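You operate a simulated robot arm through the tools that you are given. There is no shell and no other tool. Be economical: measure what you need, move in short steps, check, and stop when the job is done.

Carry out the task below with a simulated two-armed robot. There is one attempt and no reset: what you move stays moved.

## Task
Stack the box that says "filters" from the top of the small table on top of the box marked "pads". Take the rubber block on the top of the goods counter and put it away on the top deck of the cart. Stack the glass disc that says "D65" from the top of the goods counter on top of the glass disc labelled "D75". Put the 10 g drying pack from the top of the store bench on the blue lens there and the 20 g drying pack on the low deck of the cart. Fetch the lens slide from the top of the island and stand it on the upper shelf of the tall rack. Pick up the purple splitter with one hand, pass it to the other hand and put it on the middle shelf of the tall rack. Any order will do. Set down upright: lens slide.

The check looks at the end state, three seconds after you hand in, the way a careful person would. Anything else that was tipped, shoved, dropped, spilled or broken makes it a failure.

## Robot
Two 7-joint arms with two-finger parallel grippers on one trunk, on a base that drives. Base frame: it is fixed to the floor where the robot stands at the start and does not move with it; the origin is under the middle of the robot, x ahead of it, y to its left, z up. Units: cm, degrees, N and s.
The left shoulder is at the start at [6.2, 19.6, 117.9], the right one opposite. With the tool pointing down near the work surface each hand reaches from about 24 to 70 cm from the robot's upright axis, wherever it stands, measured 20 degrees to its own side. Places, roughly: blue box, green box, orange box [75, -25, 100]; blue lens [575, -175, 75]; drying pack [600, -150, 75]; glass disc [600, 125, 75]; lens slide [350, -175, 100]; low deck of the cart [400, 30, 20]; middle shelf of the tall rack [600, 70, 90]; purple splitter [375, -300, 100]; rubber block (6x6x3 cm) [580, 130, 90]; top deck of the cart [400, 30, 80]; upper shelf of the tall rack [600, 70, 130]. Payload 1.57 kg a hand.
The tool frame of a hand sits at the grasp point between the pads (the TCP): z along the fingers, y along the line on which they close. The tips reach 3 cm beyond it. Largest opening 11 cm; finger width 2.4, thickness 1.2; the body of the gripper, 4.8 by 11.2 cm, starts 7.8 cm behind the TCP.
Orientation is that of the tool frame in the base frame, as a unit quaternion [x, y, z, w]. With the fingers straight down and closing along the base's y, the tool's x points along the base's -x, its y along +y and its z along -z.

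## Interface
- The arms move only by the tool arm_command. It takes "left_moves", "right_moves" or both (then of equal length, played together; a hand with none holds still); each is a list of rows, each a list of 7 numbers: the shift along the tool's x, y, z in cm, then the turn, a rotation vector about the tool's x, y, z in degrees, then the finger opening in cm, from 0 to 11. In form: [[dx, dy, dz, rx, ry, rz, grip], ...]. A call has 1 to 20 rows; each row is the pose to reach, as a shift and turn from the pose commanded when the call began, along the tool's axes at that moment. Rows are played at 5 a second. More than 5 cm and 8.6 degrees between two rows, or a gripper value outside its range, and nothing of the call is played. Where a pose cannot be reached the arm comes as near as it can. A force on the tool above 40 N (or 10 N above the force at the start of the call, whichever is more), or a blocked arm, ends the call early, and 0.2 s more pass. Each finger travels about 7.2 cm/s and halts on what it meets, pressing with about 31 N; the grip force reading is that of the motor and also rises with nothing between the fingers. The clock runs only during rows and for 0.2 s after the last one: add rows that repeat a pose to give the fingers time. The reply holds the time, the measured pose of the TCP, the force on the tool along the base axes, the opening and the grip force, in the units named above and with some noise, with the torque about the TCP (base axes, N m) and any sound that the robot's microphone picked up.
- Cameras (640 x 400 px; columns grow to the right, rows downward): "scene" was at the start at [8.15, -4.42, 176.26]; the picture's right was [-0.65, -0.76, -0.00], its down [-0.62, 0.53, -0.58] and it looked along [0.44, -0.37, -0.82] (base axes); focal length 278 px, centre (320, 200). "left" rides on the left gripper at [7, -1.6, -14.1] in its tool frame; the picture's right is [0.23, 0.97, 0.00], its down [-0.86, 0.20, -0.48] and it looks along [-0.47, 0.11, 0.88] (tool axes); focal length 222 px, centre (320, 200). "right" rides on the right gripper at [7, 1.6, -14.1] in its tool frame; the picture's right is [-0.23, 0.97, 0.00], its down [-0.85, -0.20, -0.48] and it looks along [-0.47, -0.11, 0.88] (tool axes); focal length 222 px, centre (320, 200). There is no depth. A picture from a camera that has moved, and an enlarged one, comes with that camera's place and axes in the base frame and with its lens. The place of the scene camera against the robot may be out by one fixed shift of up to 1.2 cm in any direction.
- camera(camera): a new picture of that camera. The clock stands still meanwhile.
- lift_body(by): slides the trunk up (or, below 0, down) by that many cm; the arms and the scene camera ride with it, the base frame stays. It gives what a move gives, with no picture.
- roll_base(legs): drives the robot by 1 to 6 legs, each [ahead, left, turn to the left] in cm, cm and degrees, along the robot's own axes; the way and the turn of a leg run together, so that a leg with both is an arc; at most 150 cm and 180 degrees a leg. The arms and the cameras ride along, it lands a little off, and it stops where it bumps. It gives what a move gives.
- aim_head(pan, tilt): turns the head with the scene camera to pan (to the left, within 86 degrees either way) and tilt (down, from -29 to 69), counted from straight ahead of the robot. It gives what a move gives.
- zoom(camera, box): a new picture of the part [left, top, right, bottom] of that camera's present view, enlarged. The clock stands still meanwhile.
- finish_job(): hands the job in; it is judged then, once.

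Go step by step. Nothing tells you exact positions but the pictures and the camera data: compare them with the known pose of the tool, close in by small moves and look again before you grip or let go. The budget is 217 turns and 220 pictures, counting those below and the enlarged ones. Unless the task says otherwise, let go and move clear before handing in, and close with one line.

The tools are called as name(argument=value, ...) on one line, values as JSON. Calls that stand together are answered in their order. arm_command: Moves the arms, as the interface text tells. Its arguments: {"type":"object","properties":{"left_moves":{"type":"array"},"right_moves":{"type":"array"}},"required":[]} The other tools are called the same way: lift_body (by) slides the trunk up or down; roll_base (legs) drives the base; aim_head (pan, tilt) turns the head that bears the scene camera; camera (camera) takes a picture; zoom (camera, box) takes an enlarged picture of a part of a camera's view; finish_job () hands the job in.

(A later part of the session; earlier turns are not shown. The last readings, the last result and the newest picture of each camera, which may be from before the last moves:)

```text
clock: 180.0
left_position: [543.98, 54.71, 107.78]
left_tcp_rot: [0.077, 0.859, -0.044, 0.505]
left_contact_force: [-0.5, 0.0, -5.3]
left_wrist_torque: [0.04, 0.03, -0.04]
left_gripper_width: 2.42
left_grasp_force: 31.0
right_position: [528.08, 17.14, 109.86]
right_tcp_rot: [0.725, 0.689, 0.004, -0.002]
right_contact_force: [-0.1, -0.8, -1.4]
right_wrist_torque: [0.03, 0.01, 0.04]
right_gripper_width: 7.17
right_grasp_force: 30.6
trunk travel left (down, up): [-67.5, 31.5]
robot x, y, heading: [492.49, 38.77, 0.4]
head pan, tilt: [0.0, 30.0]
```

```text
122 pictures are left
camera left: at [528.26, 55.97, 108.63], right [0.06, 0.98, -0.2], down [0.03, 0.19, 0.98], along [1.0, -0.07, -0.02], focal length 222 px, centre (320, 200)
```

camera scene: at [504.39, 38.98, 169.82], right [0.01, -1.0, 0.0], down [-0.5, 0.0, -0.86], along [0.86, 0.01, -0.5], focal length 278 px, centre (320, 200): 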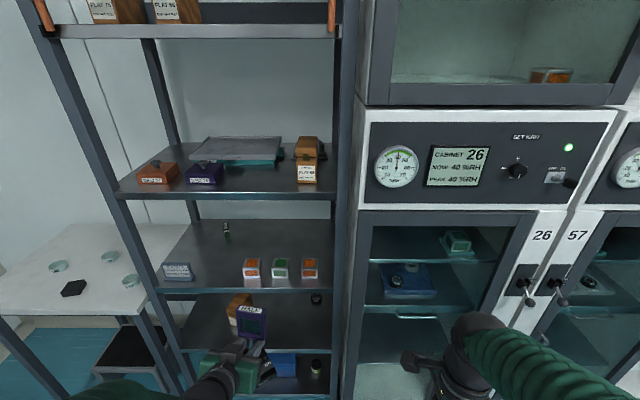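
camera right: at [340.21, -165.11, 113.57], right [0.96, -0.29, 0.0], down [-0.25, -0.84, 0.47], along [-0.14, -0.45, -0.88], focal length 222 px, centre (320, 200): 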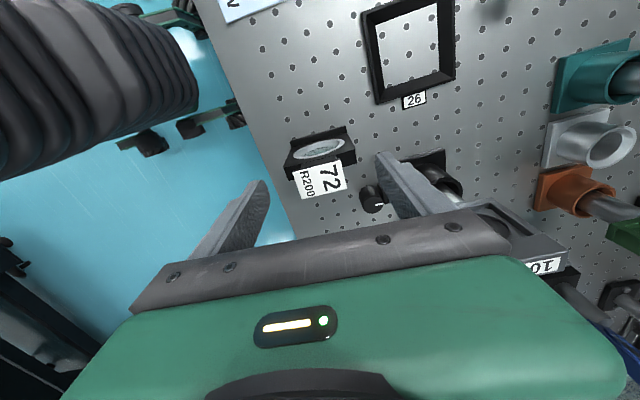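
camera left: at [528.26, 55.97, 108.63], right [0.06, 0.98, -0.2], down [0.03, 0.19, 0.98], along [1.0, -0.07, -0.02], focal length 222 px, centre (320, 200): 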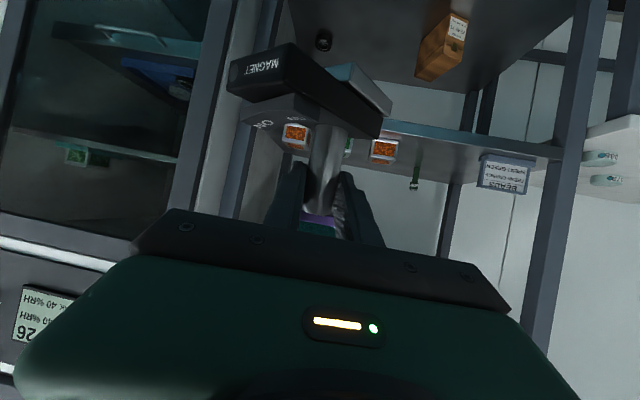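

The left hand now points into the rack and the splitter hangs at mid-window height. I'll retract the right hand a bit more, strafe left, and drive in partway.

arm_command(right_moves=[[0, -4, 0, 0, 0, 0, 5.5], [0, -7, 0, 0, 0, 0, 5.5], [0, -7, 0, 0, 0, 0, 5.5]])

roll_base(legs=[[0, 26, 0], [22, 0, 0]])

camera(camera="scene")

camera(camera="left")

```text
clock: 180.8
left_position: [544.16, 54.63, 107.69]
left_tcp_rot: [0.077, 0.86, -0.044, 0.503]
left_contact_force: [-0.4, -0.5, -5.0]
left_wrist_torque: [-0.01, 0.0, 0.01]
left_gripper_width: 2.42
left_grasp_force: 31.0
right_position: [521.17, 17.49, 109.81]
right_tcp_rot: [0.725, 0.688, 0.003, -0.002]
right_contact_force: [0.5, 0.6, -2.6]
right_wrist_torque: [-0.01, 0.05, 0.02]
right_gripper_width: 7.17
right_grasp_force: 30.9
trunk travel left (down, up): [-67.5, 31.5]
robot x, y, heading: [492.68, 37.94, 0.3]
head pan, tilt: [0.0, 30.0]
```

```text
clock: 184.0
left_position: [565.35, 81.27, 107.76]
left_tcp_rot: [0.077, 0.858, -0.046, 0.506]
left_contact_force: [0.1, 0.4, -5.4]
left_wrist_torque: [0.02, 0.02, -0.03]
left_gripper_width: 2.38
left_grasp_force: 30.7
right_position: [542.34, 43.96, 110.09]
right_tcp_rot: [0.725, 0.688, 0.003, 0.0]
right_contact_force: [-0.1, 1.1, -2.3]
right_wrist_torque: [0.01, -0.02, 0.02]
right_gripper_width: 7.18
right_grasp_force: 31.1
trunk travel left (down, up): [-67.5, 31.5]
robot x, y, heading: [514.3, 64.75, 0.2]
head pan, tilt: [0.0, 30.0]
```

```text
121 pictures are left
camera scene: at [525.39, 65.84, 169.85], right [0.01, -1.0, 0.01], down [-0.5, -0.01, -0.87], along [0.87, 0.0, -0.5], focal length 278 px, centre (320, 200)
```

scene: 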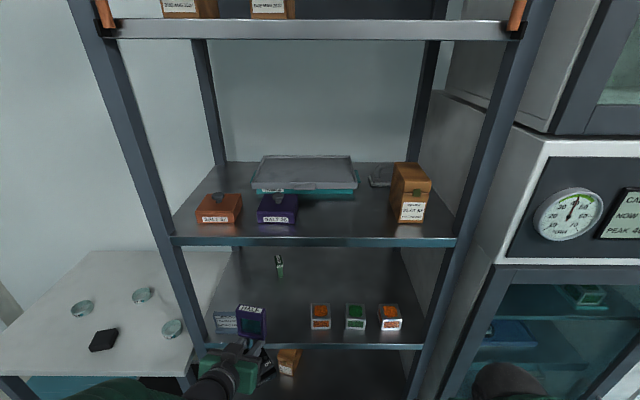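

```text
120 pictures are left
camera left: at [549.57, 82.5, 108.62], right [0.07, 0.98, -0.2], down [0.03, 0.2, 0.98], along [1.0, -0.07, -0.02], focal length 222 px, centre (320, 200)
```

left: 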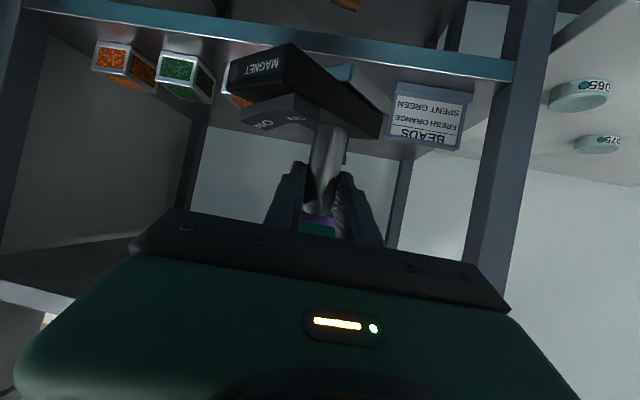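

The free slot is y 69–87 between the BEADS box and the cards. I'll drive in 14 cm more, then move the arm to (588, 78.8).

roll_base(legs=[[13, -2, 0]])

arm_command(left_moves=[[0, 0, 0, 0, 0, 0, 0.5], [0, 0, 0, 0, 0, 0, 0.5]])

camera(camera="left")

zoom(camera="scene", box=[160, 200, 480, 400])

```text
clock: 185.3
left_position: [578.73, 79.17, 107.96]
left_tcp_rot: [0.076, 0.859, -0.044, 0.505]
left_contact_force: [0.2, 0.3, -5.4]
left_wrist_torque: [0.01, -0.01, 0.0]
left_gripper_width: 2.38
left_grasp_force: 31.6
right_position: [555.8, 41.71, 109.93]
right_tcp_rot: [0.724, 0.689, 0.004, 0.0]
right_contact_force: [0.4, 0.1, -2.1]
right_wrist_torque: [0.01, -0.06, 0.01]
right_gripper_width: 7.17
right_grasp_force: 30.6
trunk travel left (down, up): [-67.5, 31.5]
robot x, y, heading: [527.55, 62.65, 0.5]
head pan, tilt: [0.0, 30.0]
```

```text
clock: 185.9
left_position: [578.69, 78.96, 107.74]
left_tcp_rot: [0.078, 0.859, -0.043, 0.503]
left_contact_force: [0.2, -0.5, -4.3]
left_wrist_torque: [0.0, 0.0, 0.01]
left_gripper_width: 2.36
left_grasp_force: 30.4
right_position: [555.83, 41.48, 109.88]
right_tcp_rot: [0.725, 0.689, 0.004, -0.002]
right_contact_force: [0.7, -0.2, -1.8]
right_wrist_torque: [-0.01, 0.04, -0.01]
right_gripper_width: 7.17
right_grasp_force: 31.1
trunk travel left (down, up): [-67.5, 31.5]
robot x, y, heading: [527.41, 62.75, 0.4]
head pan, tilt: [0.0, 30.0]
```

```text
119 pictures are left
camera left: at [563.03, 80.19, 108.65], right [0.06, 0.98, -0.2], down [0.03, 0.19, 0.98], along [1.0, -0.07, -0.02], focal length 222 px, centre (320, 200)
```

left: 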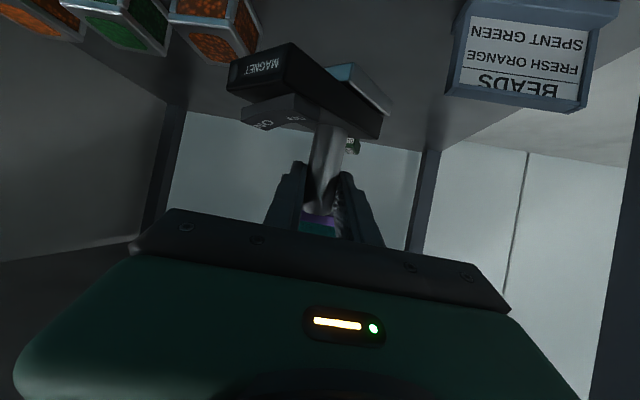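

```text
2.00 times, centred on (320, 300) of scene
camera zoom: at [538.99, 63.12, 169.83], right [0.01, -1.0, 0.0], down [-0.5, 0.0, -0.87], along [0.87, 0.01, -0.5], focal length 556 px, centre (320, 0)
```

zoom: 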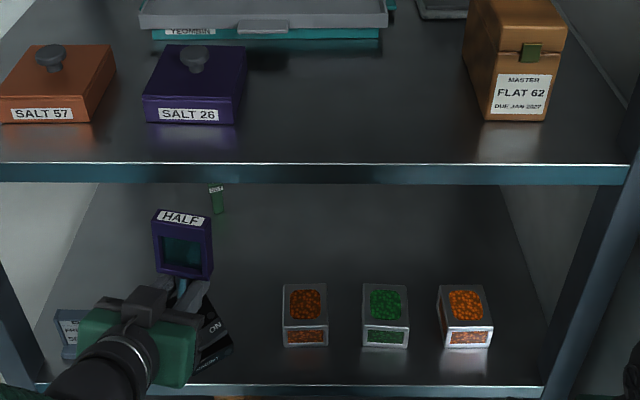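

arm_command(left_moves=[[-2.2, 0.6, 4, 0, 0, 0, 0.5], [-4.5, 1.2, 8.1, 0, 0, 0, 0.5], [-2.2, 1.2, 9.4, 0, 0, 0, 0.5], [0, 1.2, 10.6, 0, 0, 0, 0.5], [1.6, 1.2, 11.5, 0, 0, 0, 0.5], [2.6, 1.2, 12.1, 0, 0, 0, 0.5], [2.6, 1.2, 12.1, 0, 0, 0, 0.5]])

camera(camera="left")

zoom(camera="scene", box=[160, 275, 360, 400])

```text
clock: 187.5
left_position: [588.36, 78.59, 99.7]
left_tcp_rot: [0.078, 0.859, -0.044, 0.505]
left_contact_force: [0.4, 0.1, -5.1]
left_wrist_torque: [0.05, 0.02, -0.01]
left_gripper_width: 2.38
left_grasp_force: 31.5
right_position: [555.96, 41.57, 109.82]
right_tcp_rot: [0.725, 0.689, 0.004, -0.002]
right_contact_force: [0.4, 0.5, -2.8]
right_wrist_torque: [-0.04, -0.02, 0.0]
right_gripper_width: 7.16
right_grasp_force: 31.1
trunk travel left (down, up): [-67.5, 31.5]
robot x, y, heading: [527.33, 62.3, 0.4]
head pan, tilt: [0.0, 30.0]
```

```text
117 pictures are left
camera left: at [572.6, 79.79, 100.47], right [0.06, 0.98, -0.2], down [0.03, 0.19, 0.98], along [1.0, -0.07, -0.02], focal length 222 px, centre (320, 200)
```

left: 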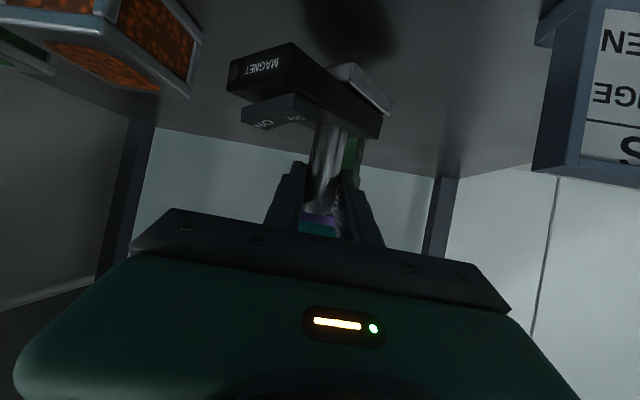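

```text
3.20 times, centred on (260, 338) of scene
camera zoom: at [539.26, 63.12, 169.81], right [0.01, -1.0, 0.0], down [-0.5, 0.0, -0.86], along [0.86, 0.01, -0.5], focal length 890 px, centre (512, -240)
```

zoom: 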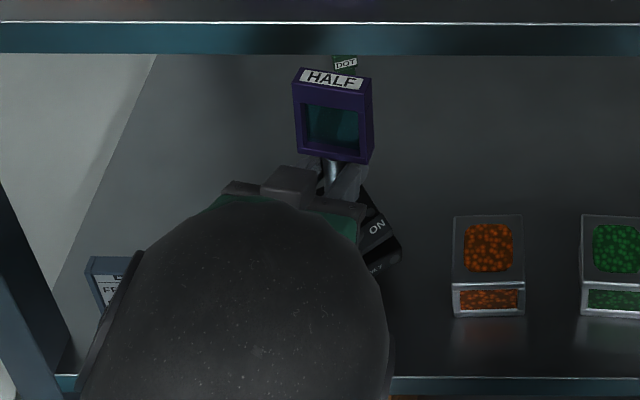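

Position is clear of neighbours. Lowering slowly to contact.

arm_command(left_moves=[[0.6, 0, 0.35, 0, 0, 0, 0.5], [1.0, 0, 0.55, 0, 0, 0, 0.5], [1.4, 0, 0.78, 0, 0, 0, 0.5], [1.7, 0, 0.95, 0, 0, 0, 0.5], [1.95, 0, 1.1, 0, 0, 0, 0.5]])

```text
clock: 188.7
left_position: [588.76, 80.27, 98.47]
left_tcp_rot: [0.059, 0.856, -0.04, 0.512]
left_contact_force: [0.2, 0.4, -4.9]
left_wrist_torque: [0.0, -0.03, -0.02]
left_gripper_width: 2.41
left_grasp_force: 31.5
right_position: [556.01, 41.61, 110.01]
right_tcp_rot: [0.725, 0.689, 0.006, -0.002]
right_contact_force: [0.4, 0.5, -2.5]
right_wrist_torque: [-0.03, 0.02, 0.0]
right_gripper_width: 7.18
right_grasp_force: 31.0
trunk travel left (down, up): [-67.5, 31.5]
robot x, y, heading: [527.26, 62.8, 0.6]
head pan, tilt: [0.0, 30.0]
```

The arm drifted slightly near a limit, so I'll restore it and use the trunk for the last centimetres.

arm_command(left_moves=[[-0.6, -1.2, -0.5, 0, 0, 0, 0.5], [-0.6, -1.2, -0.5, 0, 0, 0, 0.5]])

lift_body(by=-1.2)

camera(camera="left")

```text
clock: 189.5
left_position: [588.44, 83.57, 98.8]
left_tcp_rot: [0.024, 0.858, -0.019, 0.512]
left_contact_force: [0.0, -0.2, -5.3]
left_wrist_torque: [0.04, 0.0, 0.02]
left_gripper_width: 2.37
left_grasp_force: 30.7
right_position: [555.97, 41.55, 109.71]
right_tcp_rot: [0.725, 0.689, 0.004, -0.002]
right_contact_force: [0.3, -0.3, -1.8]
right_wrist_torque: [0.0, 0.01, -0.01]
right_gripper_width: 7.15
right_grasp_force: 31.8
trunk travel left (down, up): [-67.5, 31.5]
robot x, y, heading: [527.43, 62.55, 0.3]
head pan, tilt: [0.0, 30.0]
stopped in row 2 (left hand): the arm was blocked; the commanded pose is now the measured one
```

```text
clock: 190.1
left_position: [588.43, 83.51, 98.31]
left_tcp_rot: [0.024, 0.855, -0.019, 0.517]
left_contact_force: [0.7, 2.5, 12.8]
left_wrist_torque: [0.18, -0.87, 0.1]
left_gripper_width: 2.39
left_grasp_force: 31.0
right_position: [555.74, 41.52, 108.79]
right_tcp_rot: [0.724, 0.69, 0.006, -0.001]
right_contact_force: [0.1, 0.5, -1.9]
right_wrist_torque: [0.03, -0.01, -0.01]
right_gripper_width: 7.17
right_grasp_force: 31.2
trunk travel left (down, up): [-66.3, 32.7]
robot x, y, heading: [527.49, 62.52, 0.3]
head pan, tilt: [0.0, 30.0]
```

```text
115 pictures are left
camera left: at [572.6, 82.86, 98.64], right [-0.05, 0.98, -0.21], down [-0.01, 0.21, 0.98], along [1.0, 0.05, 0.0], focal length 222 px, centre (320, 200)
```

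left: 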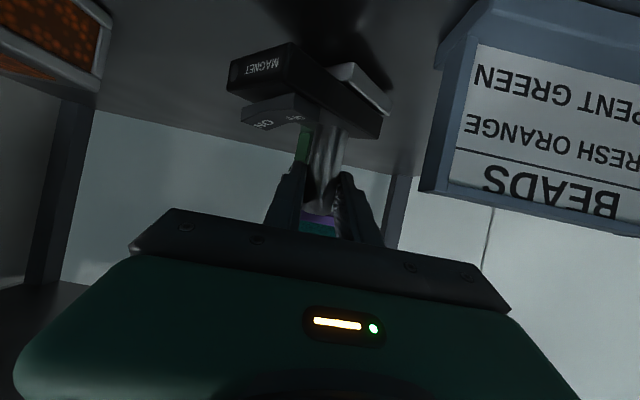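

The base has touched the shelf but the hand drifted 5 cm in y with a slight 1.6° pitch; something limits the left arm. I'll look at the arm's surroundings.

aim_head(pan=45, tilt=55)

camera(camera="scene")

```text
clock: 191.2
left_position: [588.06, 83.51, 97.89]
left_tcp_rot: [0.024, 0.858, -0.017, 0.513]
left_contact_force: [-2.3, 1.7, 15.9]
left_wrist_torque: [0.03, -0.89, 0.01]
left_gripper_width: 2.4
left_grasp_force: 30.8
right_position: [555.6, 41.53, 108.73]
right_tcp_rot: [0.725, 0.689, 0.006, -0.001]
right_contact_force: [-0.1, -0.6, -1.9]
right_wrist_torque: [0.02, -0.01, 0.04]
right_gripper_width: 7.2
right_grasp_force: 30.8
trunk travel left (down, up): [-66.3, 32.7]
robot x, y, heading: [527.6, 62.64, 0.3]
head pan, tilt: [45.0, 55.0]
```

```text
114 pictures are left
camera scene: at [534.67, 68.06, 165.03], right [0.71, -0.7, 0.0], down [-0.57, -0.58, -0.58], along [0.4, 0.41, -0.82], focal length 278 px, centre (320, 200)
```

scene: 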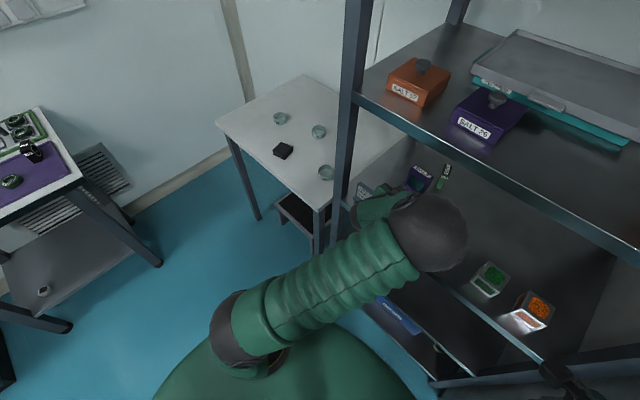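

The splitter stands clear of its neighbours at (588, 83.5), touching down with about 1.6° tilt. I'll ease the pressure slightly, open, check, then back straight out with the base.

lift_body(by=0.3)

arm_command(left_moves=[[0, 0, 0, 0, 0, 0, 2.6], [0, 0, 0, 0, 0, 0, 3.2], [0, 0, 0, 0, 0, 0, 4.5], [0, 0, 0, 0, 0, 0, 6], [0, 0, 0, 0, 0, 0, 6]])

camera(camera="left")

```text
clock: 191.7
left_position: [588.21, 83.59, 97.91]
left_tcp_rot: [0.026, 0.859, -0.016, 0.511]
left_contact_force: [-1.2, -1.3, 14.8]
left_wrist_torque: [-0.14, -0.86, -0.06]
left_gripper_width: 2.38
left_grasp_force: 31.1
right_position: [555.61, 41.32, 108.91]
right_tcp_rot: [0.724, 0.689, 0.006, -0.001]
right_contact_force: [-0.2, 0.5, -1.3]
right_wrist_torque: [-0.01, 0.01, 0.0]
right_gripper_width: 7.16
right_grasp_force: 31.4
trunk travel left (down, up): [-66.6, 32.4]
robot x, y, heading: [527.79, 62.5, 0.6]
head pan, tilt: [45.0, 55.0]
```

```text
clock: 192.9
left_position: [588.35, 83.59, 97.91]
left_tcp_rot: [0.024, 0.859, -0.017, 0.511]
left_contact_force: [-0.8, 0.8, -1.6]
left_wrist_torque: [0.0, -0.19, -0.02]
left_gripper_width: 5.97
left_grasp_force: 0.0
right_position: [555.91, 41.49, 108.89]
right_tcp_rot: [0.725, 0.689, 0.005, -0.001]
right_contact_force: [0.9, 0.3, -1.5]
right_wrist_torque: [-0.01, 0.01, -0.01]
right_gripper_width: 7.17
right_grasp_force: 30.7
trunk travel left (down, up): [-66.6, 32.4]
robot x, y, heading: [527.25, 62.44, 0.6]
head pan, tilt: [45.0, 55.0]
```

```text
113 pictures are left
camera left: at [572.49, 82.97, 98.55], right [-0.05, 0.98, -0.2], down [0.0, 0.2, 0.98], along [1.0, 0.05, -0.01], focal length 222 px, centre (320, 200)
```

left: 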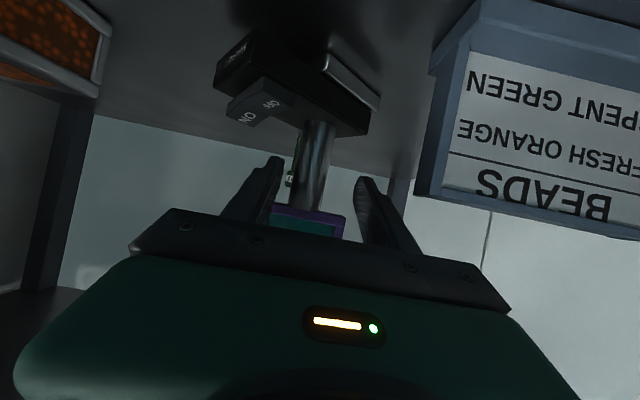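

Released and standing free between the open fingers. Backing straight out.

roll_base(legs=[[-26, 0, 0]])

aim_head(pan=0, tilt=30)

camera(camera="scene")

camera(camera="left")

```text
clock: 194.1
left_position: [580.55, 84.14, 99.09]
left_tcp_rot: [0.023, 0.85, -0.014, 0.526]
left_contact_force: [-0.3, -0.3, 0.7]
left_wrist_torque: [0.01, -0.05, -0.01]
left_gripper_width: 6.01
left_grasp_force: 0.1
right_position: [547.24, 41.52, 109.05]
right_tcp_rot: [0.725, 0.689, 0.004, -0.002]
right_contact_force: [-0.5, -0.2, -1.6]
right_wrist_torque: [0.03, -0.02, 0.02]
right_gripper_width: 7.18
right_grasp_force: 30.9
trunk travel left (down, up): [-66.6, 32.4]
robot x, y, heading: [518.95, 62.23, 0.3]
head pan, tilt: [45.0, 55.0]
stopped in leg 1: the force on the tool passed its limit at 82 N (the readings are from after the stop); the commanded pose is now the measured one
```

```text
clock: 195.2
left_position: [580.47, 83.73, 99.22]
left_tcp_rot: [0.026, 0.849, -0.018, 0.528]
left_contact_force: [-1.2, 0.0, -0.3]
left_wrist_torque: [0.0, -0.01, -0.01]
left_gripper_width: 6.01
left_grasp_force: 0.1
right_position: [547.13, 41.46, 109.02]
right_tcp_rot: [0.725, 0.689, 0.004, -0.001]
right_contact_force: [0.3, 0.2, -1.9]
right_wrist_torque: [-0.02, -0.02, 0.0]
right_gripper_width: 7.16
right_grasp_force: 30.7
trunk travel left (down, up): [-66.6, 32.4]
robot x, y, heading: [518.89, 62.63, 0.7]
head pan, tilt: [0.0, 30.0]
```

```text
112 pictures are left
camera scene: at [530.68, 63.02, 168.92], right [0.01, -1.0, 0.0], down [-0.5, 0.0, -0.86], along [0.86, 0.01, -0.5], focal length 278 px, centre (320, 200)
```

scene: 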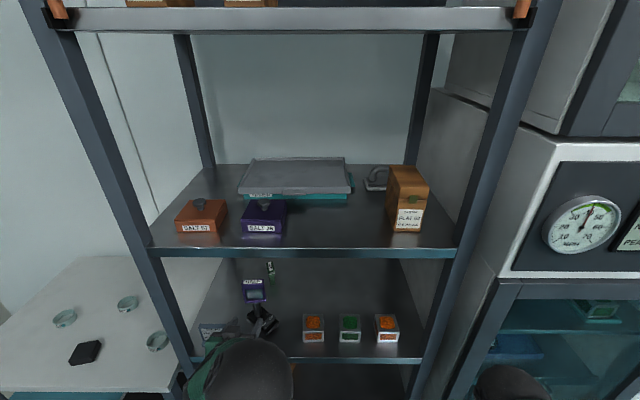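

```text
111 pictures are left
camera left: at [564.68, 83.16, 99.23], right [-0.04, 0.98, -0.21], down [-0.04, 0.2, 0.98], along [1.0, 0.05, 0.03], focal length 222 px, centre (320, 200)
```

left: 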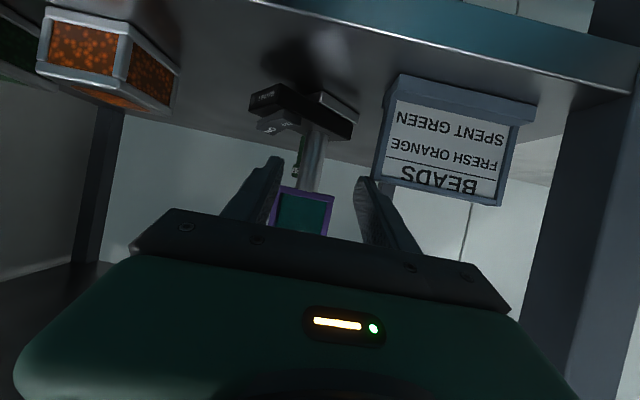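

The tool force spiked, probably the elbow catching the upper shelf's lip. The splitter is still standing untouched. The elbow now appears outside the rack; I'll back out in a small step.

roll_base(legs=[[-6, 0, 0]])

camera(camera="left")

```text
clock: 196.1
left_position: [578.43, 84.14, 99.99]
left_tcp_rot: [0.026, 0.841, -0.016, 0.54]
left_contact_force: [0.2, -0.3, -0.2]
left_wrist_torque: [0.0, -0.06, -0.04]
left_gripper_width: 6.0
left_grasp_force: 0.1
right_position: [544.38, 41.48, 108.83]
right_tcp_rot: [0.725, 0.689, 0.005, -0.002]
right_contact_force: [0.5, 1.0, -1.6]
right_wrist_torque: [0.02, 0.01, -0.03]
right_gripper_width: 7.17
right_grasp_force: 31.4
trunk travel left (down, up): [-66.6, 32.4]
robot x, y, heading: [515.83, 62.63, 0.5]
head pan, tilt: [0.0, 30.0]
stopped in leg 1: the force on the tool passed its limit at 71 N (the readings are from after the stop); the commanded pose is now the measured one
```

```text
110 pictures are left
camera left: at [562.77, 83.45, 99.59], right [-0.03, 0.98, -0.21], down [-0.07, 0.2, 0.98], along [1.0, 0.05, 0.06], focal length 222 px, centre (320, 200)
```

left: 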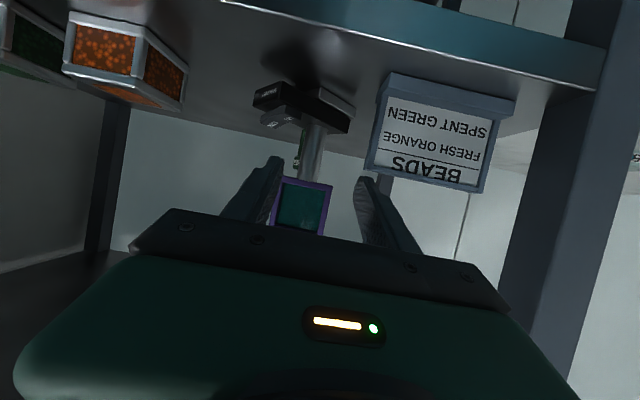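

The tool is still being held by something. I'll look closely from above before moving further.

aim_head(pan=25, tilt=55)

camera(camera="scene")

camera(camera="right")

```text
clock: 197.0
left_position: [578.08, 83.8, 100.55]
left_tcp_rot: [0.027, 0.839, -0.018, 0.544]
left_contact_force: [0.1, 0.7, 0.3]
left_wrist_torque: [0.02, 0.0, 0.02]
left_gripper_width: 6.0
left_grasp_force: 0.1
right_position: [543.73, 41.49, 109.09]
right_tcp_rot: [0.725, 0.688, 0.007, 0.0]
right_contact_force: [0.4, 0.4, -1.3]
right_wrist_torque: [0.02, 0.03, 0.03]
right_gripper_width: 7.17
right_grasp_force: 30.7
trunk travel left (down, up): [-66.6, 32.4]
robot x, y, heading: [515.71, 62.5, 0.4]
head pan, tilt: [25.0, 55.0]
```

```text
109 pictures are left
camera scene: at [524.88, 66.07, 165.35], right [0.43, -0.9, 0.0], down [-0.74, -0.35, -0.57], along [0.52, 0.25, -0.82], focal length 278 px, centre (320, 200)
```

scene: 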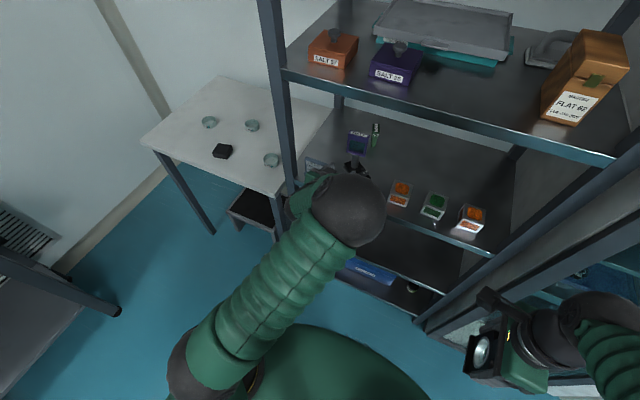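

```text
108 pictures are left
camera right: at [545.45, 48.23, 123.26], right [0.96, -0.28, 0.01], down [-0.25, -0.85, 0.47], along [-0.12, -0.45, -0.88], focal length 222 px, centre (320, 200)
```

right: 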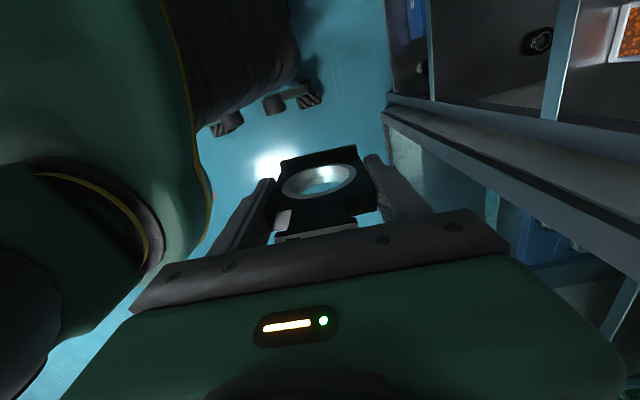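

Nothing in the rack seems to hold the hand; likely the folded wrist is touching the arm itself. I'll try a small up-and-back arm move to relieve it.

arm_command(left_moves=[[-0.9, 0, -0.5, 0, 0, 0, 6], [-1.8, 0, -1, 0, 0, 0, 6]])

roll_base(legs=[[-4, 0, 0]])

```text
clock: 197.6
left_position: [577.69, 85.47, 102.13]
left_tcp_rot: [0.017, 0.841, -0.008, 0.54]
left_contact_force: [-0.9, -0.5, 0.0]
left_wrist_torque: [0.0, -0.01, 0.02]
left_gripper_width: 6.03
left_grasp_force: 0.1
right_position: [543.76, 41.46, 108.76]
right_tcp_rot: [0.726, 0.688, 0.007, 0.0]
right_contact_force: [0.5, 0.7, -0.8]
right_wrist_torque: [0.0, -0.01, -0.03]
right_gripper_width: 7.17
right_grasp_force: 31.6
trunk travel left (down, up): [-66.6, 32.4]
robot x, y, heading: [515.9, 62.59, 0.4]
head pan, tilt: [25.0, 55.0]
```

```text
clock: 198.4
left_position: [574.5, 85.13, 101.91]
left_tcp_rot: [0.018, 0.842, -0.01, 0.54]
left_contact_force: [-0.5, 0.5, -0.6]
left_wrist_torque: [0.0, -0.02, -0.07]
left_gripper_width: 5.98
left_grasp_force: 0.1
right_position: [540.45, 41.51, 108.85]
right_tcp_rot: [0.725, 0.688, 0.004, -0.003]
right_contact_force: [0.7, 0.7, -1.5]
right_wrist_torque: [-0.02, 0.09, 0.0]
right_gripper_width: 7.17
right_grasp_force: 30.9
trunk travel left (down, up): [-66.6, 32.4]
robot x, y, heading: [511.56, 62.19, 0.3]
head pan, tilt: [25.0, 55.0]
```

That worked. Continue backing out.

roll_base(legs=[[-25, 0, 0]])

aim_head(pan=0, tilt=30)

camera(camera="scene")

zoom(camera="left", box=[160, 40, 480, 240])

```text
clock: 200.3
left_position: [548.85, 85.28, 102.44]
left_tcp_rot: [0.017, 0.841, -0.01, 0.541]
left_contact_force: [0.2, 0.5, 0.4]
left_wrist_torque: [0.01, -0.05, -0.01]
left_gripper_width: 6.0
left_grasp_force: 0.0
right_position: [514.58, 41.29, 109.01]
right_tcp_rot: [0.728, 0.686, 0.007, 0.0]
right_contact_force: [0.0, 1.1, -1.8]
right_wrist_torque: [-0.03, -0.02, 0.02]
right_gripper_width: 7.2
right_grasp_force: 31.3
trunk travel left (down, up): [-66.6, 32.4]
robot x, y, heading: [486.87, 62.4, 0.0]
head pan, tilt: [25.0, 55.0]
```

```text
clock: 201.2
left_position: [548.52, 85.47, 102.69]
left_tcp_rot: [0.014, 0.839, -0.007, 0.543]
left_contact_force: [-0.8, 0.0, 0.3]
left_wrist_torque: [0.03, 0.0, 0.02]
left_gripper_width: 6.0
left_grasp_force: 0.0
right_position: [514.28, 41.04, 108.99]
right_tcp_rot: [0.728, 0.686, 0.008, 0.001]
right_contact_force: [-0.7, 1.0, -1.6]
right_wrist_torque: [0.03, 0.03, -0.01]
right_gripper_width: 7.18
right_grasp_force: 30.9
trunk travel left (down, up): [-66.6, 32.4]
robot x, y, heading: [486.97, 62.12, -0.0]
head pan, tilt: [0.0, 30.0]
```

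```text
107 pictures are left
camera scene: at [498.41, 62.83, 168.92], right [0.0, -1.0, 0.0], down [-0.5, 0.0, -0.86], along [0.86, 0.0, -0.5], focal length 278 px, centre (320, 200)
```

scene: 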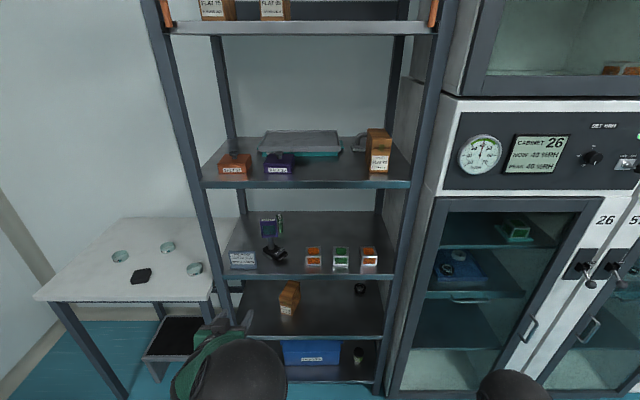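

```text
2.00 times, centred on (320, 140) of left
camera zoom: at [532.79, 84.43, 101.98], right [-0.06, 0.98, -0.2], down [-0.08, 0.2, 0.98], along [0.99, 0.08, 0.07], focal length 444 px, centre (320, 320)
```

zoom: 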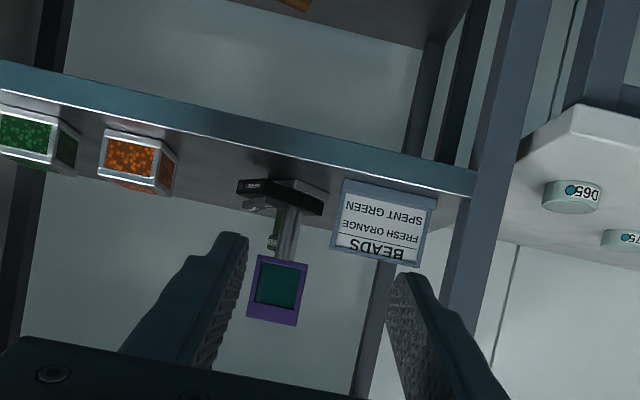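

zoom(camera="scene", box=[200, 110, 420, 280])

```text
2.35 times, centred on (310, 195) of scene
camera zoom: at [498.41, 62.83, 168.92], right [0.0, -1.0, 0.0], down [-0.5, 0.0, -0.86], along [0.86, 0.0, -0.5], focal length 655 px, centre (344, 212)
```

zoom: 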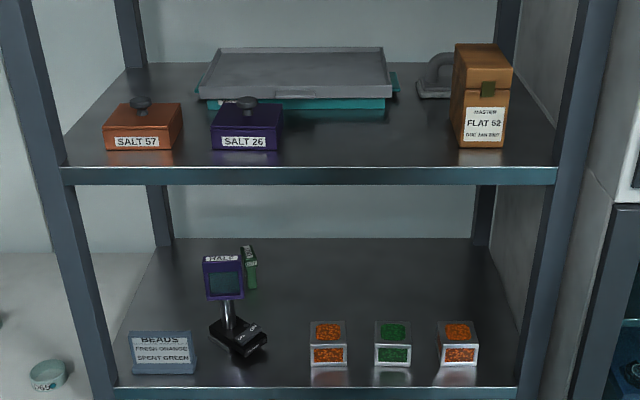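

The splitter stands upright on the middle shelf. Next the lens slide: the front of the upper shelf around y≈58 is free. I'll raise the right hand with the trunk low and yaw it back to neutral.

arm_command(right_moves=[[0, 2, -3, 0, 0, -8, 5.5], [0, 4, -6, 0, 0, -16, 5.5], [0, 6, -9, 0, 0, -24, 5.5], [0, 8, -12, 0, 0, -32, 5.5], [0, 10, -15, 0, 0, -40, 5.5], [0, 12, -18, 0, 0, -48, 5.5], [0, 14, -21, 0, 0, -56, 5.5], [0, 16, -24, 0, 0, -64, 5.5], [0, 16, -27, 0, 0, -72, 5.5], [0, 16, -30, 0, 0, -80, 5.5], [0, 16, -32, 0, 0, -87, 5.5], [0, 16, -32, 0, 0, -87, 5.5]])

aim_head(pan=0, tilt=22)

camera(camera="scene")

camera(camera="right")

```text
clock: 203.8
left_position: [548.64, 85.5, 102.49]
left_tcp_rot: [0.015, 0.839, -0.009, 0.543]
left_contact_force: [-0.2, 0.2, -0.3]
left_wrist_torque: [0.01, 0.0, 0.05]
left_gripper_width: 6.01
left_grasp_force: 0.1
right_position: [528.59, 39.94, 139.23]
right_tcp_rot: [0.055, 0.998, 0.005, 0.007]
right_contact_force: [1.2, 0.1, -2.8]
right_wrist_torque: [-0.01, 0.01, -0.02]
right_gripper_width: 7.16
right_grasp_force: 31.3
right hand out of reach, approached as far as the arm can: row 10, 11, 12
trunk travel left (down, up): [-66.6, 32.4]
robot x, y, heading: [486.69, 62.42, 0.1]
head pan, tilt: [0.0, 30.0]
```

```text
clock: 204.5
left_position: [548.6, 85.52, 102.53]
left_tcp_rot: [0.015, 0.84, -0.008, 0.542]
left_contact_force: [-0.7, 0.1, -0.4]
left_wrist_torque: [0.01, 0.0, 0.02]
left_gripper_width: 5.97
left_grasp_force: 0.1
right_position: [528.73, 39.88, 139.18]
right_tcp_rot: [0.056, 0.998, 0.004, 0.006]
right_contact_force: [0.0, 0.3, -1.7]
right_wrist_torque: [0.0, -0.01, -0.01]
right_gripper_width: 7.16
right_grasp_force: 30.7
trunk travel left (down, up): [-66.6, 32.4]
robot x, y, heading: [486.29, 62.42, 0.0]
head pan, tilt: [0.0, 22.0]
```

```text
104 pictures are left
camera scene: at [498.88, 62.83, 170.2], right [0.0, -1.0, 0.0], down [-0.38, 0.0, -0.93], along [0.93, 0.0, -0.38], focal length 278 px, centre (320, 200)
```

scene: 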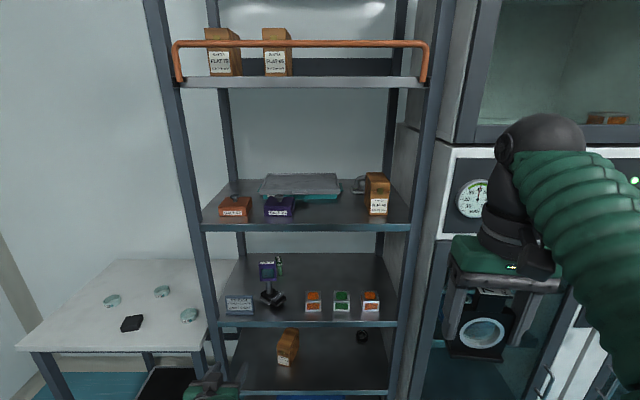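

```text
103 pictures are left
camera right: at [521.67, 42.19, 153.3], right [0.33, 0.94, 0.01], down [0.82, -0.3, 0.49], along [0.46, -0.15, -0.87], focal length 222 px, centre (320, 200)
```

right: 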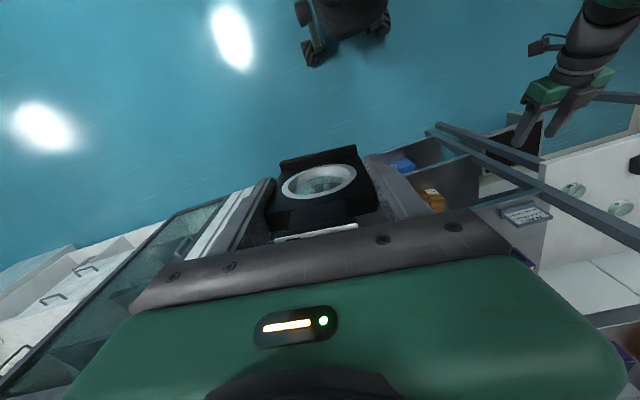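

The hand's top is about 28 cm above the TCP, so there is ~3–5 cm headroom under the top shelf. I'll tuck the left hand (pointing down, back), and raise the trunk slightly while lowering the right arm for more reach.

arm_command(left_moves=[[1, 0, -2.3, 0, 8, 0, 6], [2, 0, -4.6, 0, 16, 0, 6], [3, 0, -6.9, 0, 24, 0, 6], [4, 0, -9.2, 0, 32, 0, 6], [5, 0, -11.5, 0, 40, 0, 6], [6, 0, -13.8, 0, 48, 0, 6], [7, 0, -16.1, 0, 56, 0, 6], [8, 0, -18.4, 0, 64, 0, 6], [8, 0, -18.4, 0, 64, 0, 6]], right_moves=[[0, 0, 0.5, 0, 0, 0, 5.5], [0, 0, 1, 0, 0, 0, 5.5], [0, 0, 1.5, 0, 0, 0, 5.5], [0, 0, 2, 0, 0, 0, 5.5], [0, 0, 2.5, 0, 0, 0, 5.5], [0, 0, 3, 0, 0, 0, 5.5], [0, 0, 3.5, 0, 0, 0, 5.5], [0, 0, 4, 0, 0, 0, 5.5], [0, 0, 4, 0, 0, 0, 5.5]])

lift_body(by=4)

roll_base(legs=[[0, 10, 0], [28, 0, 0]])

camera(camera="scene")

```text
clock: 206.5
left_position: [528.47, 86.14, 102.89]
left_tcp_rot: [0.018, 1.0, 0.001, 0.015]
left_contact_force: [-0.4, -0.6, 0.4]
left_wrist_torque: [0.01, 0.01, 0.01]
left_gripper_width: 6.02
left_grasp_force: 0.0
right_position: [528.83, 40.15, 135.28]
right_tcp_rot: [0.057, 0.998, 0.006, 0.005]
right_contact_force: [0.2, 0.2, -2.0]
right_wrist_torque: [-0.02, -0.01, 0.0]
right_gripper_width: 7.17
right_grasp_force: 31.0
trunk travel left (down, up): [-66.6, 32.4]
robot x, y, heading: [486.66, 62.55, -0.1]
head pan, tilt: [0.0, 22.0]
```

```text
clock: 207.3
left_position: [528.42, 86.0, 106.78]
left_tcp_rot: [0.019, 1.0, 0.001, 0.014]
left_contact_force: [0.8, 0.4, 0.1]
left_wrist_torque: [-0.02, 0.0, 0.0]
left_gripper_width: 5.99
left_grasp_force: 0.1
right_position: [528.75, 40.01, 139.18]
right_tcp_rot: [0.056, 0.998, 0.005, 0.004]
right_contact_force: [0.0, -0.2, -2.4]
right_wrist_torque: [-0.05, 0.0, 0.01]
right_gripper_width: 7.21
right_grasp_force: 31.3
trunk travel left (down, up): [-70.6, 28.4]
robot x, y, heading: [486.61, 62.32, 0.1]
head pan, tilt: [0.0, 22.0]
```

```text
clock: 210.0
left_position: [555.86, 95.26, 107.05]
left_tcp_rot: [0.02, 1.0, 0.004, 0.016]
left_contact_force: [-0.3, -0.2, 0.7]
left_wrist_torque: [0.05, 0.03, -0.03]
left_gripper_width: 6.01
left_grasp_force: 0.0
right_position: [555.95, 49.01, 139.21]
right_tcp_rot: [0.057, 0.998, 0.008, 0.006]
right_contact_force: [-0.5, -0.4, -1.2]
right_wrist_torque: [0.05, 0.01, 0.02]
right_gripper_width: 7.14
right_grasp_force: 30.9
trunk travel left (down, up): [-70.6, 28.4]
robot x, y, heading: [514.49, 72.25, 0.4]
head pan, tilt: [0.0, 22.0]
```

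```text
102 pictures are left
camera scene: at [525.87, 72.47, 174.24], right [0.0, -1.0, 0.0], down [-0.37, 0.0, -0.93], along [0.93, 0.0, -0.37], focal length 278 px, centre (320, 200)
```

scene: 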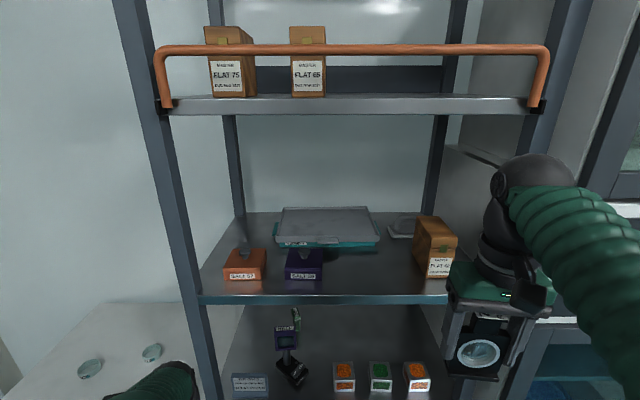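

arm_command(right_moves=[[0.5, 4.5, 0, 0, 0, 0, 5.5], [1, 9, 0, 0, 0, 0, 5.5], [1, 9, 0, 0, 0, 0, 5.5]])

roll_base(legs=[[12, 0, 0]])

camera(camera="scene")

```text
clock: 210.8
left_position: [555.95, 95.28, 107.02]
left_tcp_rot: [0.02, 1.0, 0.003, 0.015]
left_contact_force: [-0.3, -0.1, 1.0]
left_wrist_torque: [0.01, -0.03, 0.03]
left_gripper_width: 6.0
left_grasp_force: 0.0
right_position: [556.47, 58.4, 139.41]
right_tcp_rot: [0.057, 0.998, 0.007, 0.005]
right_contact_force: [0.2, 0.4, -2.4]
right_wrist_torque: [-0.03, 0.03, 0.01]
right_gripper_width: 7.14
right_grasp_force: 31.4
trunk travel left (down, up): [-70.6, 28.4]
robot x, y, heading: [514.26, 72.38, 0.1]
head pan, tilt: [0.0, 22.0]
```

```text
clock: 212.0
left_position: [567.73, 95.22, 107.09]
left_tcp_rot: [0.02, 1.0, 0.003, 0.016]
left_contact_force: [-0.4, 0.2, -0.6]
left_wrist_torque: [-0.01, -0.02, 0.03]
left_gripper_width: 6.01
left_grasp_force: 0.0
right_position: [567.9, 58.23, 139.45]
right_tcp_rot: [0.057, 0.998, 0.007, 0.005]
right_contact_force: [0.5, 1.0, -2.6]
right_wrist_torque: [-0.01, -0.02, 0.01]
right_gripper_width: 7.17
right_grasp_force: 31.0
trunk travel left (down, up): [-70.6, 28.4]
robot x, y, heading: [525.88, 72.47, 0.2]
head pan, tilt: [0.0, 22.0]
```

```text
101 pictures are left
camera scene: at [537.68, 72.19, 174.24], right [0.0, -1.0, 0.0], down [-0.37, 0.0, -0.93], along [0.93, 0.0, -0.37], focal length 278 px, centre (320, 200)
```

scene: 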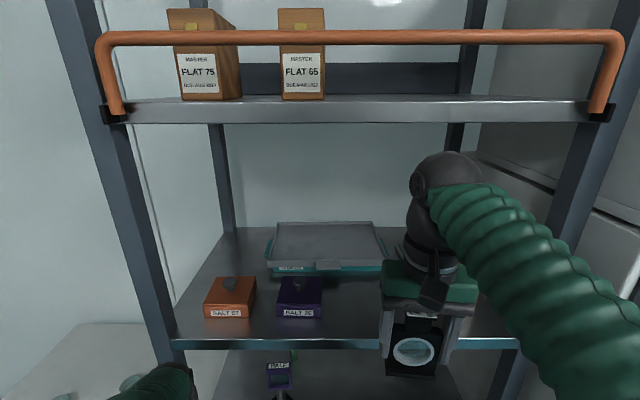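

arm_command(right_moves=[[-3, 0.3, 0.3, 0, 0, 0, 5.5], [-6, 0.7, 0.3, 0, 0, 0, 5.5], [-9, 1, 0.3, 0, 0, 0, 5.5], [-12, 1.3, 0.3, 0, 0, 0, 5.5], [-14, 1.5, 0.3, 0, 0, 0, 5.5], [-14, 1.5, 0.3, 0, 0, 0, 5.5]])

camera(camera="scene")

camera(camera="right")

```text
clock: 213.4
left_position: [567.92, 95.43, 106.89]
left_tcp_rot: [0.02, 1.0, 0.003, 0.014]
left_contact_force: [0.1, -0.4, 0.3]
left_wrist_torque: [0.01, 0.02, -0.01]
left_gripper_width: 6.01
left_grasp_force: 0.1
right_position: [579.33, 58.26, 136.95]
right_tcp_rot: [0.057, 0.998, 0.007, 0.006]
right_contact_force: [-0.2, 0.5, -1.7]
right_wrist_torque: [0.01, 0.0, 0.0]
right_gripper_width: 7.15
right_grasp_force: 31.4
right hand out of reach, approached as far as the arm can: row 3, 4, 5, 6
trunk travel left (down, up): [-70.6, 28.4]
robot x, y, heading: [525.82, 72.43, 0.0]
head pan, tilt: [0.0, 22.0]
```

```text
100 pictures are left
camera scene: at [538.48, 72.54, 174.18], right [0.0, -1.0, 0.0], down [-0.38, 0.0, -0.93], along [0.93, 0.0, -0.38], focal length 278 px, centre (320, 200)
```

scene: 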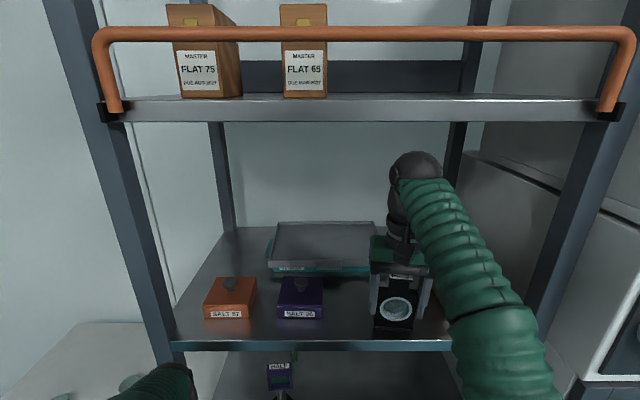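

```text
99 pictures are left
camera right: at [572.26, 60.38, 151.08], right [0.34, 0.94, 0.02], down [0.82, -0.3, 0.48], along [0.46, -0.15, -0.88], focal length 222 px, centre (320, 200)
```

right: 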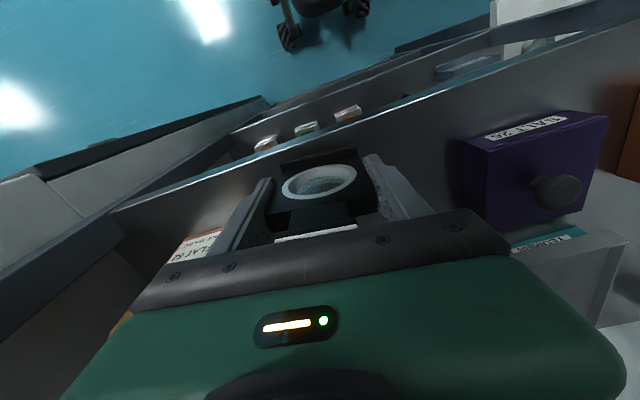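

The slide is over the shelf, about 2 cm inside the edge. I'll lift 1 cm with the trunk, drive 3 cm deeper, then lower.

lift_body(by=1.3)

roll_base(legs=[[3, 0, 0]])

lift_body(by=-1)

zoom(camera="right", box=[180, 60, 500, 260])

zoom(camera="scene", box=[340, 220, 460, 360])

```text
clock: 214.0
left_position: [567.98, 95.81, 108.15]
left_tcp_rot: [0.019, 1.0, 0.001, 0.016]
left_contact_force: [-0.5, 0.0, 0.6]
left_wrist_torque: [0.02, 0.03, -0.02]
left_gripper_width: 5.99
left_grasp_force: 0.0
right_position: [579.08, 58.52, 138.35]
right_tcp_rot: [0.057, 0.998, 0.005, 0.006]
right_contact_force: [-1.6, 0.0, -2.8]
right_wrist_torque: [0.0, 0.02, 0.0]
right_gripper_width: 7.17
right_grasp_force: 30.8
trunk travel left (down, up): [-71.9, 27.1]
robot x, y, heading: [526.02, 72.35, -0.1]
head pan, tilt: [0.0, 22.0]
```

```text
clock: 214.9
left_position: [570.21, 95.75, 108.55]
left_tcp_rot: [0.02, 1.0, 0.002, 0.021]
left_contact_force: [-0.4, -0.7, 1.1]
left_wrist_torque: [0.02, -0.03, 0.02]
left_gripper_width: 6.01
left_grasp_force: 0.1
right_position: [581.0, 58.44, 139.02]
right_tcp_rot: [0.056, 0.998, 0.006, 0.011]
right_contact_force: [-1.8, 0.2, 0.1]
right_wrist_torque: [-0.03, -0.09, 0.02]
right_gripper_width: 7.14
right_grasp_force: 31.5
trunk travel left (down, up): [-71.9, 27.1]
robot x, y, heading: [529.38, 72.22, -0.0]
head pan, tilt: [0.0, 22.0]
```

```text
clock: 215.4
left_position: [570.7, 95.63, 107.32]
left_tcp_rot: [0.02, 1.0, 0.002, 0.018]
left_contact_force: [-0.6, 0.3, 0.1]
left_wrist_torque: [-0.01, 0.0, -0.01]
left_gripper_width: 5.99
left_grasp_force: 0.0
right_position: [581.74, 58.38, 137.74]
right_tcp_rot: [0.057, 0.998, 0.006, 0.008]
right_contact_force: [-0.7, 0.3, -1.3]
right_wrist_torque: [0.0, -0.03, 0.01]
right_gripper_width: 7.16
right_grasp_force: 31.1
trunk travel left (down, up): [-70.9, 28.1]
robot x, y, heading: [529.39, 72.17, -0.2]
head pan, tilt: [0.0, 22.0]
```

```text
2.00 times, centred on (340, 160) of right
camera zoom: at [574.61, 60.65, 151.82], right [0.34, 0.94, 0.02], down [0.82, -0.3, 0.49], along [0.47, -0.15, -0.87], focal length 444 px, centre (280, 280)
```

zoom: 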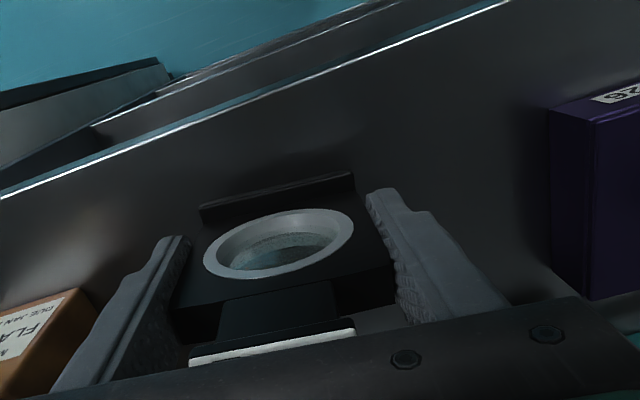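

```text
2.86 times, centred on (400, 290) of scene
camera zoom: at [541.14, 72.79, 174.52], right [0.0, -1.0, 0.0], down [-0.38, 0.0, -0.93], along [0.93, 0.0, -0.38], focal length 795 px, centre (91, -57)
```

zoom: 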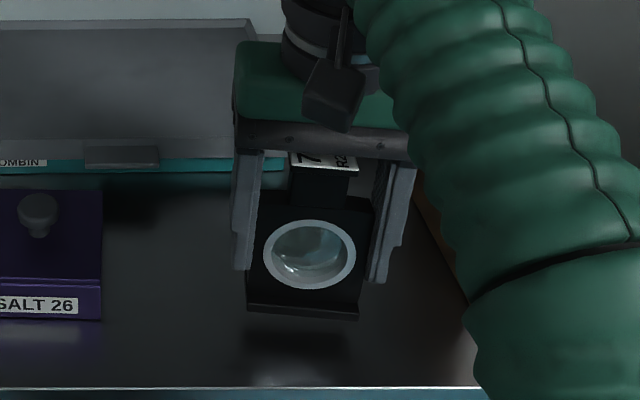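

The slide is well inside. Lowering with the trunk to contact.

lift_body(by=-0.7)

arm_command(right_moves=[[0, 0, 0, 0, 0, 0, 5.5]])

```text
clock: 216.0
left_position: [570.79, 95.57, 106.56]
left_tcp_rot: [0.02, 1.0, 0.002, 0.017]
left_contact_force: [0.1, -0.3, -0.2]
left_wrist_torque: [0.0, -0.02, -0.01]
left_gripper_width: 6.0
left_grasp_force: 0.1
right_position: [581.96, 58.26, 137.02]
right_tcp_rot: [0.056, 0.998, 0.006, 0.007]
right_contact_force: [0.1, 0.6, -2.2]
right_wrist_torque: [0.02, 0.03, -0.03]
right_gripper_width: 7.16
right_grasp_force: 31.1
trunk travel left (down, up): [-70.2, 28.8]
robot x, y, heading: [529.23, 72.42, 0.0]
head pan, tilt: [0.0, 22.0]
```

```text
clock: 216.4
left_position: [570.84, 95.71, 106.56]
left_tcp_rot: [0.021, 1.0, 0.002, 0.017]
left_contact_force: [0.6, 0.1, 0.3]
left_wrist_torque: [0.02, 0.0, 0.0]
left_gripper_width: 6.02
left_grasp_force: 0.0
right_position: [582.04, 58.33, 136.79]
right_tcp_rot: [0.056, 0.998, 0.007, 0.007]
right_contact_force: [0.9, -0.6, -2.0]
right_wrist_torque: [-0.02, -0.01, -0.01]
right_gripper_width: 7.16
right_grasp_force: 30.8
trunk travel left (down, up): [-70.2, 28.8]
robot x, y, heading: [529.44, 72.3, 0.2]
head pan, tilt: [0.0, 22.0]
```

lift_body(by=-0.5)

lift_body(by=-0.4)

```text
clock: 216.9
left_position: [570.71, 95.59, 106.02]
left_tcp_rot: [0.021, 1.0, 0.001, 0.016]
left_contact_force: [0.1, 0.2, 0.5]
left_wrist_torque: [-0.01, -0.01, 0.01]
left_gripper_width: 5.99
left_grasp_force: 0.0
right_position: [582.04, 58.43, 136.47]
right_tcp_rot: [0.057, 0.998, 0.007, 0.008]
right_contact_force: [-0.1, 0.4, -2.3]
right_wrist_torque: [-0.05, 0.03, -0.01]
right_gripper_width: 7.17
right_grasp_force: 30.8
trunk travel left (down, up): [-69.7, 29.3]
robot x, y, heading: [529.28, 72.47, -0.2]
head pan, tilt: [0.0, 22.0]
```

```text
clock: 217.5
left_position: [570.78, 95.59, 105.7]
left_tcp_rot: [0.02, 1.0, 0.001, 0.017]
left_contact_force: [0.1, -0.4, -0.3]
left_wrist_torque: [0.0, -0.01, -0.01]
left_gripper_width: 6.01
left_grasp_force: 0.0
right_position: [581.98, 58.46, 136.07]
right_tcp_rot: [0.057, 0.998, 0.006, 0.007]
right_contact_force: [-0.5, 0.6, -2.5]
right_wrist_torque: [0.03, 0.02, -0.02]
right_gripper_width: 7.17
right_grasp_force: 30.6
trunk travel left (down, up): [-69.3, 29.7]
robot x, y, heading: [529.56, 72.5, 0.0]
head pan, tilt: [0.0, 22.0]
```

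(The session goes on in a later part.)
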